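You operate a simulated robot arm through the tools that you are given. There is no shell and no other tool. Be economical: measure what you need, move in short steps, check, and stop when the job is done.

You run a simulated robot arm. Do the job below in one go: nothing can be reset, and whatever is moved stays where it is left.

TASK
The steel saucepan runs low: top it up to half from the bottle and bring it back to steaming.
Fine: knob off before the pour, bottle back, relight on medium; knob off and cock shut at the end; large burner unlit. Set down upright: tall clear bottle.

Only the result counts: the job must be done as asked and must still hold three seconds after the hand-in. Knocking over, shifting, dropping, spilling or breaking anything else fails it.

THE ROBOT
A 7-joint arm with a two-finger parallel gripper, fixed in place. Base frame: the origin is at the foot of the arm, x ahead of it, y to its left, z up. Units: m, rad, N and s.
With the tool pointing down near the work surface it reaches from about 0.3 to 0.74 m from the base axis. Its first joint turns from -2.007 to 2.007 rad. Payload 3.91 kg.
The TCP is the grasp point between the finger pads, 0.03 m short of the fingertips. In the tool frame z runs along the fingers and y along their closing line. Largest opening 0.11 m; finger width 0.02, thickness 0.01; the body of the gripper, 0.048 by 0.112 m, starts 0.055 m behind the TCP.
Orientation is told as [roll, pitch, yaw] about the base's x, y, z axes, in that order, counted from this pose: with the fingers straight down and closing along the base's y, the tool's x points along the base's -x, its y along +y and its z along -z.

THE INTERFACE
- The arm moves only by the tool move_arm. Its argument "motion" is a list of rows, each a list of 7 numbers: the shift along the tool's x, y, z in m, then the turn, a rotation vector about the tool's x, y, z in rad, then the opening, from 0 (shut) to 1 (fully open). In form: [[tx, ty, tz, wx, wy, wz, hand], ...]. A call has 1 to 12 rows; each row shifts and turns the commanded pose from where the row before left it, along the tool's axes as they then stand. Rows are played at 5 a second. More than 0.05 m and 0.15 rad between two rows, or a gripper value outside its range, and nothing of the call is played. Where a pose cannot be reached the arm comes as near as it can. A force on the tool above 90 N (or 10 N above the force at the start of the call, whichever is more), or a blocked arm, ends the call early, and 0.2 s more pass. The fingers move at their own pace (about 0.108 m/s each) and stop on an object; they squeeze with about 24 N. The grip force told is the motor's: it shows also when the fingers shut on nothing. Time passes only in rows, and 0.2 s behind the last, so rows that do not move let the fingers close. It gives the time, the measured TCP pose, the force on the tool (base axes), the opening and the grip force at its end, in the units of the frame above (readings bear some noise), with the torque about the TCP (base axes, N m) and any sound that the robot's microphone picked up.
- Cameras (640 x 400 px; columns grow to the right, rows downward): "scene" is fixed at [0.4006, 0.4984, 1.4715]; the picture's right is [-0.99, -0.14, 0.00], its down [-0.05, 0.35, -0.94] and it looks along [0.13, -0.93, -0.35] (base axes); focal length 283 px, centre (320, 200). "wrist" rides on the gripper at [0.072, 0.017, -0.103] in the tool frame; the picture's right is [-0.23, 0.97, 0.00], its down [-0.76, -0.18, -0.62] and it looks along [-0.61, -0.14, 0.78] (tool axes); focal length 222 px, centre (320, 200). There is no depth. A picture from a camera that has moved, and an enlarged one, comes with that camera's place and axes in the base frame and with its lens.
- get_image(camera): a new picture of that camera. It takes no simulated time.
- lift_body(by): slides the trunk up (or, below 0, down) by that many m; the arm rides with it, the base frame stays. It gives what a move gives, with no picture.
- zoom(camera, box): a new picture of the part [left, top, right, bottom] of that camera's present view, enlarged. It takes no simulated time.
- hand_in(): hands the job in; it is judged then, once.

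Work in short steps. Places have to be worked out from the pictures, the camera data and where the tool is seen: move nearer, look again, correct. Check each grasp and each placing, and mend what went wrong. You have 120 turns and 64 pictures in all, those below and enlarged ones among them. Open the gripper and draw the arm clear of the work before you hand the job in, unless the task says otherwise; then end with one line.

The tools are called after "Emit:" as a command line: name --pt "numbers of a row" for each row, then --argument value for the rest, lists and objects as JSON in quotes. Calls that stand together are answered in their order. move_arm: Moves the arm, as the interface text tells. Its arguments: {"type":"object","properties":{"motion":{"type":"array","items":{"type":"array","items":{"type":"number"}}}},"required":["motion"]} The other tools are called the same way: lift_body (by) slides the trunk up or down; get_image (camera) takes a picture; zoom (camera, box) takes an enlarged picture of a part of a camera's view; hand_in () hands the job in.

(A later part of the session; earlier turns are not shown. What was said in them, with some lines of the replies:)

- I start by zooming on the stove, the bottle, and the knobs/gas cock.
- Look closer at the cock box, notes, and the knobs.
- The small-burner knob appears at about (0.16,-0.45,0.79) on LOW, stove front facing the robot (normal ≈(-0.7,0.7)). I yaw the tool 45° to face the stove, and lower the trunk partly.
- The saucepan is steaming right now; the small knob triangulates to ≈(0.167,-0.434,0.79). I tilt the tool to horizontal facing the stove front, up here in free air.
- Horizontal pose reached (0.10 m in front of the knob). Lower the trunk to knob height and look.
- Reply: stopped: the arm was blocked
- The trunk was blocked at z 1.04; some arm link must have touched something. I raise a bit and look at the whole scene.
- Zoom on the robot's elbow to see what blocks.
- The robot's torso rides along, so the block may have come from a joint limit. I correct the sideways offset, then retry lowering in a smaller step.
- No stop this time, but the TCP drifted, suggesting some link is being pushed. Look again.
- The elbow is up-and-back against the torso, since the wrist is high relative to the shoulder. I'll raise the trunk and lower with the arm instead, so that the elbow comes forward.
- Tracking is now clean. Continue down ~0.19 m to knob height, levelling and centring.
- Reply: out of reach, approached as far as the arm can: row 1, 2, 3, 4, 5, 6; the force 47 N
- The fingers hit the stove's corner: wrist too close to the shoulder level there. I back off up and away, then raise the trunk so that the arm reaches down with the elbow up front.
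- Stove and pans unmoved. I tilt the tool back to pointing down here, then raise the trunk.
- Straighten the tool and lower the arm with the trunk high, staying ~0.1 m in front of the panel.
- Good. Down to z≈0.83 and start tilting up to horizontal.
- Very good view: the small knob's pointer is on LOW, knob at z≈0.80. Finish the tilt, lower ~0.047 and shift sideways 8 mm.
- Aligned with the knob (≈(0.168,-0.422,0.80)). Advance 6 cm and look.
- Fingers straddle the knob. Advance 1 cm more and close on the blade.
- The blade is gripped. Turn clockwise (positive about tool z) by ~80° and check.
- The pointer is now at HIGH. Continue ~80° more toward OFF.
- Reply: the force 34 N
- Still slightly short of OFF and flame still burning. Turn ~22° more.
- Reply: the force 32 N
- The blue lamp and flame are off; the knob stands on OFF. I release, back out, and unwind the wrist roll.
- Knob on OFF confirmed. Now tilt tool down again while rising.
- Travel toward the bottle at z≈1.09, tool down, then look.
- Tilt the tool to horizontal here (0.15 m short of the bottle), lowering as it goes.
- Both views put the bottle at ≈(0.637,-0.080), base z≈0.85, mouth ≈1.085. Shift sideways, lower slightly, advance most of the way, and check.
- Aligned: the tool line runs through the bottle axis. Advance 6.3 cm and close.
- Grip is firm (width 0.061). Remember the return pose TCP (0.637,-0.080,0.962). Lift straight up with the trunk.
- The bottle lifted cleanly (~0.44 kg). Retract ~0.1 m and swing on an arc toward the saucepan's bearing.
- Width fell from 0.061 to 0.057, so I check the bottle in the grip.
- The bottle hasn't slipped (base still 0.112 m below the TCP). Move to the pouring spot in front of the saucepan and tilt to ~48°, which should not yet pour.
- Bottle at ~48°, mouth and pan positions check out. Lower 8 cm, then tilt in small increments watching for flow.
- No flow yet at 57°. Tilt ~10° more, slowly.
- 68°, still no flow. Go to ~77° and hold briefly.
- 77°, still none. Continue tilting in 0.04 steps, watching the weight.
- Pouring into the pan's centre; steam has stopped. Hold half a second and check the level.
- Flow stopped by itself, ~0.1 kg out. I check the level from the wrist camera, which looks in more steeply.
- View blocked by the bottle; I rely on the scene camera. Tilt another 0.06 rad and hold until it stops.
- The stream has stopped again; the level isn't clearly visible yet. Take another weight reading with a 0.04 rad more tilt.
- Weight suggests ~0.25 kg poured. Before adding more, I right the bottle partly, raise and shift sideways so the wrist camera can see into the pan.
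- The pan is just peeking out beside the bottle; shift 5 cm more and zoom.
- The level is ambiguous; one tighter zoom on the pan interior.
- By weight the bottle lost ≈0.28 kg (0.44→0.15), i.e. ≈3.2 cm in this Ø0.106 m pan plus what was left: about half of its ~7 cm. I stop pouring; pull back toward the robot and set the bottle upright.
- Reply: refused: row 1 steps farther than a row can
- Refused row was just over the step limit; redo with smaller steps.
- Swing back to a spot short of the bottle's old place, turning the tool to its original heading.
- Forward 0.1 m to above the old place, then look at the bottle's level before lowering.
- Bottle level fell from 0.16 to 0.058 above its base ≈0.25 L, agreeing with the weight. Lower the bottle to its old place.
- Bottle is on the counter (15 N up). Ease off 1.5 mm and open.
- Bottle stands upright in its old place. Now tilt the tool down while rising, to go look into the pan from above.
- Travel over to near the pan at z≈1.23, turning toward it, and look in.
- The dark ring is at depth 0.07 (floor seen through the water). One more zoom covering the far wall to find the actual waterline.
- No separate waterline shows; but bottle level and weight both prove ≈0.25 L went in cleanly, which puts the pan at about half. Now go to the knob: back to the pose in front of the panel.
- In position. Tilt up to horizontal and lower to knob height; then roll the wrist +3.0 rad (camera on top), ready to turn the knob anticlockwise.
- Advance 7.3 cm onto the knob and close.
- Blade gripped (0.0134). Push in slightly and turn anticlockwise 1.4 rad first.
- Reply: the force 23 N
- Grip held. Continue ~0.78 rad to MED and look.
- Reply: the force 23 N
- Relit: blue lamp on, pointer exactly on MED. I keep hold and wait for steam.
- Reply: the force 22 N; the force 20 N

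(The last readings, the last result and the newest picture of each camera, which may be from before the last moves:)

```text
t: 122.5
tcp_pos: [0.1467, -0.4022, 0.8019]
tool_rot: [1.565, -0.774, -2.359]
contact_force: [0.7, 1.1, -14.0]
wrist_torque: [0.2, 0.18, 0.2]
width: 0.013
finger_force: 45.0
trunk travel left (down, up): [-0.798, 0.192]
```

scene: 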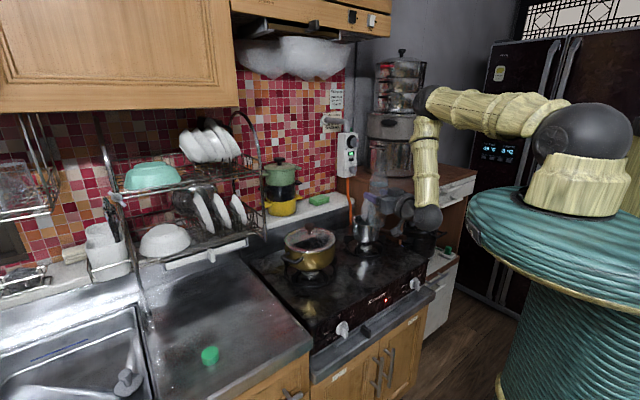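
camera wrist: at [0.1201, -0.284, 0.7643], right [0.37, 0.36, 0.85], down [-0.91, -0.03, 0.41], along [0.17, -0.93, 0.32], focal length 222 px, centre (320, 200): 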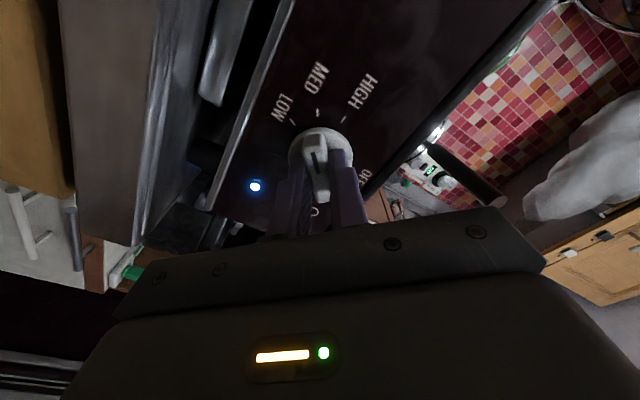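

Waiting longer before spending a picture.

Emit:
move_arm --pt "0 0 0 0 0 0 0" --pt "0 0 0 0 0 0 0" --pt "0 0 0 0 0 0 0" --pt "0 0 0 0 0 0 0" --pt "0 0 0 0 0 0 0" --pt "0 0 0 0 0 0 0" --pt "0 0 0 0 0 0 0" --pt "0 0 0 0 0 0 0" --pt "0 0 0 0 0 0 0" --pt "0 0 0 0 0 0 0" --pt "0 0 0 0 0 0 0" --pt "0 0 0 0 0 0 0"

Emit:
move_arm --pt "0 0 0 0 0 0 0" --pt "0 0 0 0 0 0 0" --pt "0 0 0 0 0 0 0" --pt "0 0 0 0 0 0 0" --pt "0 0 0 0 0 0 0" --pt "0 0 0 0 0 0 0" --pt "0 0 0 0 0 0 0" --pt "0 0 0 0 0 0 0" --pt "0 0 0 0 0 0 0" --pt "0 0 0 0 0 0 0" --pt "0 0 0 0 0 0 0" --pt "0 0 0 0 0 0 0"

Emit:
move_arm --pt "0 0 0 0 0 0 0" --pt "0 0 0 0 0 0 0" --pt "0 0 0 0 0 0 0" --pt "0 0 0 0 0 0 0" --pt "0 0 0 0 0 0 0" --pt "0 0 0 0 0 0 0" --pt "0 0 0 0 0 0 0" --pt "0 0 0 0 0 0 0" --pt "0 0 0 0 0 0 0" --pt "0 0 0 0 0 0 0" --pt "0 0 0 0 0 0 0" --pt "0 0 0 0 0 0 0"

Emit:
move_arm --pt "0 0 0 0 0 0 0" --pt "0 0 0 0 0 0 0" --pt "0 0 0 0 0 0 0" --pt "0 0 0 0 0 0 0" --pt "0 0 0 0 0 0 0" --pt "0 0 0 0 0 0 0" --pt "0 0 0 0 0 0 0" --pt "0 0 0 0 0 0 0" --pt "0 0 0 0 0 0 0" --pt "0 0 0 0 0 0 0" --pt "0 0 0 0 0 0 0" --pt "0 0 0 0 0 0 0"

Emit:
move_arm --pt "0 0 0 0 0 0 0" --pt "0 0 0 0 0 0 0" --pt "0 0 0 0 0 0 0" --pt "0 0 0 0 0 0 0" --pt "0 0 0 0 0 0 0" --pt "0 0 0 0 0 0 0" --pt "0 0 0 0 0 0 0" --pt "0 0 0 0 0 0 0" --pt "0 0 0 0 0 0 0" --pt "0 0 0 0 0 0 0" --pt "0 0 0 0 0 0 0" --pt "0 0 0 0 0 0 0"

Emit:
move_arm --pt "0 0 0 0 0 0 0" --pt "0 0 0 0 0 0 0" --pt "0 0 0 0 0 0 0" --pt "0 0 0 0 0 0 0" --pt "0 0 0 0 0 0 0" --pt "0 0 0 0 0 0 0" --pt "0 0 0 0 0 0 0" --pt "0 0 0 0 0 0 0" --pt "0 0 0 0 0 0 0" --pt "0 0 0 0 0 0 0" --pt "0 0 0 0 0 0 0" --pt "0 0 0 0 0 0 0"

Emit:
zoom --camera "scene" --box '[300, 100, 460, 290]'

```text
t: 125.1
tcp_pos: [0.1457, -0.4014, 0.8029]
tool_rot: [1.564, -0.776, -2.359]
contact_force: [0.3, 2.8, -12.6]
wrist_torque: [0.13, 0.11, 0.2]
width: 0.0134
finger_force: 44.9
trunk travel left (down, up): [-0.798, 0.192]
```

```text
t: 127.7
tcp_pos: [0.1468, -0.4026, 0.8031]
tool_rot: [1.565, -0.775, -2.359]
contact_force: [-1.4, 2.1, -10.8]
wrist_torque: [0.08, 0.08, 0.17]
width: 0.0132
finger_force: 44.9
trunk travel left (down, up): [-0.798, 0.192]
```

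```text
t: 130.3
tcp_pos: [0.1475, -0.4004, 0.8017]
tool_rot: [1.565, -0.773, -2.358]
contact_force: [-0.9, 1.0, -9.3]
wrist_torque: [0.03, 0.05, 0.13]
width: 0.0133
finger_force: 44.8
trunk travel left (down, up): [-0.798, 0.192]
```

```text
t: 132.9
tcp_pos: [0.1476, -0.4017, 0.802]
tool_rot: [1.567, -0.775, -2.357]
contact_force: [-0.4, 0.8, -8.2]
wrist_torque: [0.02, 0.03, 0.09]
width: 0.013
finger_force: 45.0
trunk travel left (down, up): [-0.798, 0.192]
```

```text
t: 135.5
tcp_pos: [0.1481, -0.4017, 0.8022]
tool_rot: [1.566, -0.776, -2.358]
contact_force: [-1.8, -1.1, -7.7]
wrist_torque: [-0.02, 0.0, 0.09]
width: 0.0133
finger_force: 45.3
trunk travel left (down, up): [-0.798, 0.192]
```

```text
t: 138.1
tcp_pos: [0.1467, -0.4029, 0.803]
tool_rot: [1.565, -0.774, -2.359]
contact_force: [-2.4, -0.7, -6.9]
wrist_torque: [0.01, 0.03, 0.1]
width: 0.0133
finger_force: 44.5
trunk travel left (down, up): [-0.798, 0.192]
```

```text
2.11 times, centred on (380, 195) of scene
camera zoom: at [0.4006, 0.4984, 1.4715], right [-0.99, -0.14, 0.0], down [-0.05, 0.35, -0.94], along [0.13, -0.93, -0.35], focal length 596 px, centre (194, 210)
```

zoom: 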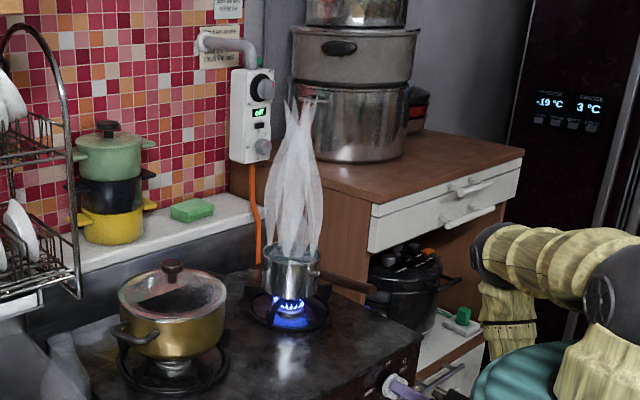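

Steaming strongly with the flame on medium. Turn the knob back clockwise to OFF.

Emit:
move_arm --pt "0 0 0 0 0 0.14 0" --pt "0 0 0 0 0 0.14 0" --pt "0 0 0 0 0 0.14 0" --pt "0 0 0 0 0 0.14 0" --pt "0 0 0 0 0 0.14 0" --pt "0 0 0 0 0 0.14 0" --pt "0 0 0 0 0 0.14 0" --pt "0 0 0 0 0 0.14 0"

Emit:
move_arm --pt "0 0 0 0 0 0.14 0" --pt "0 0 0 0 0 0.14 0" --pt "0 0 0 0 0 0.14 0" --pt "0 0 0 0 0 0.14 0" --pt "0 0 0 0 0 0.14 0" --pt "0 0 0 0 0 0.14 0" --pt "0 0 0 0 0 0.14 0" --pt "0 0 0 0 0 0.12 0" --pt "0 0 0 0 0 0.05 0" --pt "0 0 0 0 0 0 0"

```text
t: 139.9
tcp_pos: [0.1466, -0.4019, 0.8014]
tool_rot: [1.568, 0.347, -2.364]
contact_force: [-0.8, 1.1, -11.1]
wrist_torque: [-0.03, -0.05, 0.56]
width: 0.0132
finger_force: 45.0
trunk travel left (down, up): [-0.798, 0.192]
```

```text
t: 142.1
tcp_pos: [0.1476, -0.4008, 0.801]
tool_rot: [1.503, 1.495, -2.428]
contact_force: [2.7, 4.6, -18.6]
wrist_torque: [0.62, 0.65, 0.17]
width: 0.0134
finger_force: 44.8
trunk travel left (down, up): [-0.798, 0.192]
```

OFF reached (stop). Release, back out 7.5 cm, raise the trunk.

Emit:
move_arm --pt "0 0 0 0 0 -0.04 0" --pt "0 0 0 0 0 0 0.2" --pt "0 0 0 0 0 0 0.35" --pt "0 0 -0.035 0 0 0 0.4" --pt "0 0 -0.04 0 0 0 0.4"

Emit:
lift_body --by 0.19

Emit:
move_arm --pt "0.035 0 0.03 0 0 0 0.4" --pt "0.035 0 0.03 0 0 0 0.4" --pt "0.035 0 0.03 0 0 0 0.4" --pt "0.03 0 0.03 0 0 0 0.4"

```text
t: 143.3
tcp_pos: [0.0933, -0.3482, 0.8022]
tool_rot: [1.556, 1.454, -2.373]
contact_force: [-0.4, -1.0, -0.1]
wrist_torque: [-0.01, 0.04, 0.0]
width: 0.0439
finger_force: 0.0
trunk travel left (down, up): [-0.798, 0.192]
```

```text
t: 145.4
tcp_pos: [0.0946, -0.3486, 0.9928]
tool_rot: [1.545, 1.456, -2.384]
contact_force: [0.0, 0.8, 0.1]
wrist_torque: [0.01, -0.01, 0.01]
width: 0.0439
finger_force: 0.1
trunk travel left (down, up): [-0.988, 0.002]
```

```text
t: 146.4
tcp_pos: [0.1912, -0.4225, 1.1262]
tool_rot: [1.543, 1.454, -2.389]
contact_force: [0.3, 0.6, -1.1]
wrist_torque: [0.0, -0.01, 0.02]
width: 0.0442
finger_force: 0.0
trunk travel left (down, up): [-0.988, 0.002]
```

Clear of the pan. Continue out toward the cock, stopping ~10 cm short of its handle, then look.

Emit:
move_arm --pt "0.018 0.011 0.037 0 0 0.015 0.5" --pt "0.018 0.011 0.037 0 0 0.015 0.6" --pt "0.018 0.011 0.037 0 0 0.015 0.6" --pt "0.018 0.011 0.037 0 0 0.015 0.6" --pt "0.018 0.011 0.037 0 0 0.015 0.6" --pt "0.018 0.011 0.037 0 0 0.015 0.6" --pt "0.018 0.011 0.037 0 0 0 0.6" --pt "0.018 0.011 0.037 0 0 0 0.6" --pt "0 0 0 0 0 0 0.6"

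Emit:
get_image --camera "wrist"

```text
t: 148.4
tcp_pos: [0.3424, -0.6879, 1.2754]
tool_rot: [1.48, 1.545, -2.452]
contact_force: [-0.6, 0.1, 1.1]
wrist_torque: [-0.02, 0.02, -0.03]
width: 0.0659
finger_force: 0.0
trunk travel left (down, up): [-0.988, 0.002]
```

```text
3 pictures are left
camera wrist: at [0.259, -0.6255, 1.3494], right [-0.7, -0.69, -0.2], down [-0.33, 0.56, -0.76], along [0.64, -0.47, -0.61], focal length 222 px, centre (320, 200)
```

wrist: 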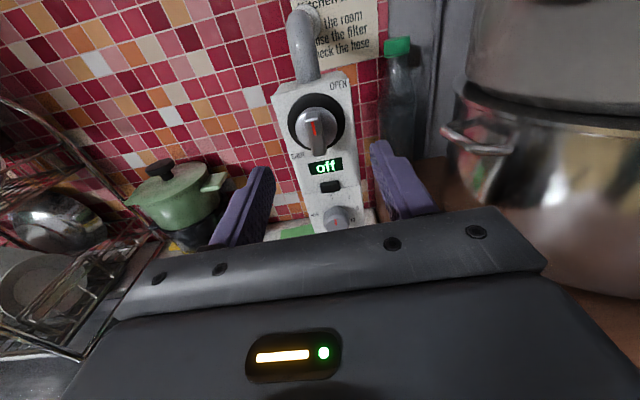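

Cock handle straight ahead: blade vertical at OPEN (red mark up), SHUT at lower left, so it turns anticlockwise. Advance 8.5 cm and close on it.

Emit:
move_arm --pt "0 -0.003 0.03 0 0 0 0.6" --pt "0 0 0.03 0 0 0 0.5" --pt "0 0 0.025 0 0 0 0.45" --pt "0 0 0 0 0 0 0.3" --pt "0 0 0 0 0 0 0.15" --pt "0 0 0 0 0 0 0" --pt "0 0 0 0 0 0 0"

```text
t: 150.0
tcp_pos: [0.4058, -0.7453, 1.272]
tool_rot: [1.399, 1.544, -2.529]
contact_force: [3.1, 8.2, -5.0]
wrist_torque: [0.17, 0.11, 0.47]
width: 0.0415
finger_force: 45.4
trunk travel left (down, up): [-0.988, 0.002]
```

Closed at 0.0415: that's the round collar. Back off 1.5 cm and close on the blade.

Emit:
move_arm --pt "0 0 0 0 0 0 0.5" --pt "0 0 0 0 0 0 0.5" --pt "0 0 -0.016 0 0 0 0.45" --pt "0 0 0 0 0 0 0.2" --pt "0 0 0 0 0 0 0" --pt "0 0 0 0 0 0 0" --pt "0 0 0 0 0 0 0"

```text
t: 151.6
tcp_pos: [0.3958, -0.7343, 1.2752]
tool_rot: [1.482, 1.544, -2.45]
contact_force: [3.0, 6.5, -0.2]
wrist_torque: [-0.18, -0.25, 0.4]
width: 0.0137
finger_force: 44.9
trunk travel left (down, up): [-0.988, 0.002]
```

Now the blade is gripped (0.0137). Turn anticlockwise ~45° and check the torque.

Emit:
move_arm --pt "0 0 0 0 0 -0.1 0" --pt "0 0 0 0 0 -0.13 0" --pt "0 0 0 0 0 -0.13 0" --pt "0 0 0 0 0 -0.13 0" --pt "0 0 0 0 0 -0.13 0" --pt "0 0 0 0 0 -0.13 0" --pt "0 0 0 0 0 0 0"

```text
t: 153.2
tcp_pos: [0.3971, -0.7316, 1.2733]
tool_rot: [1.56, 0.79, -2.364]
contact_force: [7.5, 22.8, -13.7]
wrist_torque: [0.29, 0.08, 0.34]
width: 0.0141
finger_force: 45.4
trunk travel left (down, up): [-0.988, 0.002]
```

It turns freely. Continue to 90°.

Emit:
move_arm --pt "0 0 0 0 0 -0.13 0" --pt "0 0 0 0 0 -0.13 0" --pt "0 0 0 0 0 -0.13 0" --pt "0 0 0 0 0 -0.13 0" --pt "0 0 0 0 0 -0.13 0" --pt "0 0 0 0 0 -0.13 0" --pt "0 0 0 0 0 -0.08 0" --pt "0 0 0 0 0 0 0"

Emit:
get_image --camera "wrist"

```text
t: 155.0
tcp_pos: [0.3986, -0.7317, 1.2704]
tool_rot: [1.557, -0.065, -2.357]
contact_force: [11.1, 29.6, -25.9]
wrist_torque: [0.76, -0.57, 0.18]
width: 0.0148
finger_force: 45.3
trunk travel left (down, up): [-0.988, 0.002]
```

```text
2 pictures are left
camera wrist: at [0.3771, -0.6063, 1.2835], right [-0.11, -0.13, 0.99], down [-0.99, -0.1, -0.12], along [0.12, -0.99, -0.11], focal length 222 px, centre (320, 200)
```

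wrist: 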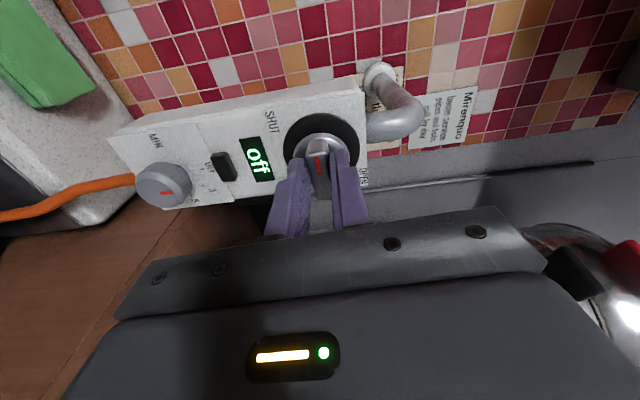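

Pointer now at 9 o'clock with torque up to ~0.9 Nm, likely the stop. Nudge a bit more to be sure.

Emit:
move_arm --pt "0 0 0 0 0 -0.1 0" --pt "0 0 0 0 0 0 0" --pt "0 0 0 0 0 0 0"

```text
t: 155.8
tcp_pos: [0.3975, -0.7312, 1.2695]
tool_rot: [1.557, -0.163, -2.354]
contact_force: [9.0, 26.3, -26.3]
wrist_torque: [0.85, -0.68, 0.21]
width: 0.0169
finger_force: 44.6
trunk travel left (down, up): [-0.988, 0.002]
```

The blade is at its stop (fingers twist on it). Ease, release and draw back.

Emit:
move_arm --pt "0 0 0 0 0 0.1 0" --pt "0 0 0 0 0 0 0.2" --pt "0 0 0 0 0 0 0.4" --pt "0 0 -0.03 0 0 0 0.5" --pt "0 0 -0.045 0 0 0 0.6" --pt "0 0 -0.045 0 0 0 0.6" --pt "0 0 -0.045 0 0 0 0.6" --pt "0 0 -0.045 0 0 0 0.8"

Emit:
zoom --camera "scene" --box '[320, 120, 440, 300]'

```text
t: 157.6
tcp_pos: [0.2445, -0.5829, 1.2753]
tool_rot: [1.571, -0.066, -2.36]
contact_force: [0.5, 0.6, -0.7]
wrist_torque: [0.02, 0.0, 0.01]
width: 0.088
finger_force: 0.1
trunk travel left (down, up): [-0.988, 0.002]
```

```text
2.22 times, centred on (380, 210) of scene
camera zoom: at [0.4006, 0.4984, 1.4715], right [-0.99, -0.14, 0.0], down [-0.05, 0.35, -0.94], along [0.13, -0.93, -0.35], focal length 629 px, centre (187, 178)
```

zoom: 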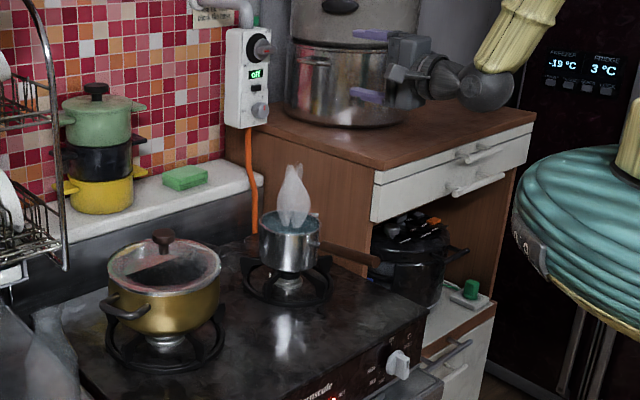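

Flame out, knob on OFF, cock shut, pan still steaming, arm clear in free air with the gripper open. I hand in.

Emit:
hand_in

```text
The job is handed in.
```

I've handed the job in: the saucepan got about 0.25 L from the bottle and is steaming, but I only estimated that this brings it to half. I worked that out from the bottle's weight and level, because the pictures never showed a clear waterline in the pan. The bottle is back upright in its place, and I relit the burner on medium. At the end the knob was turned off, the cock was shut and the large burner was unlit.
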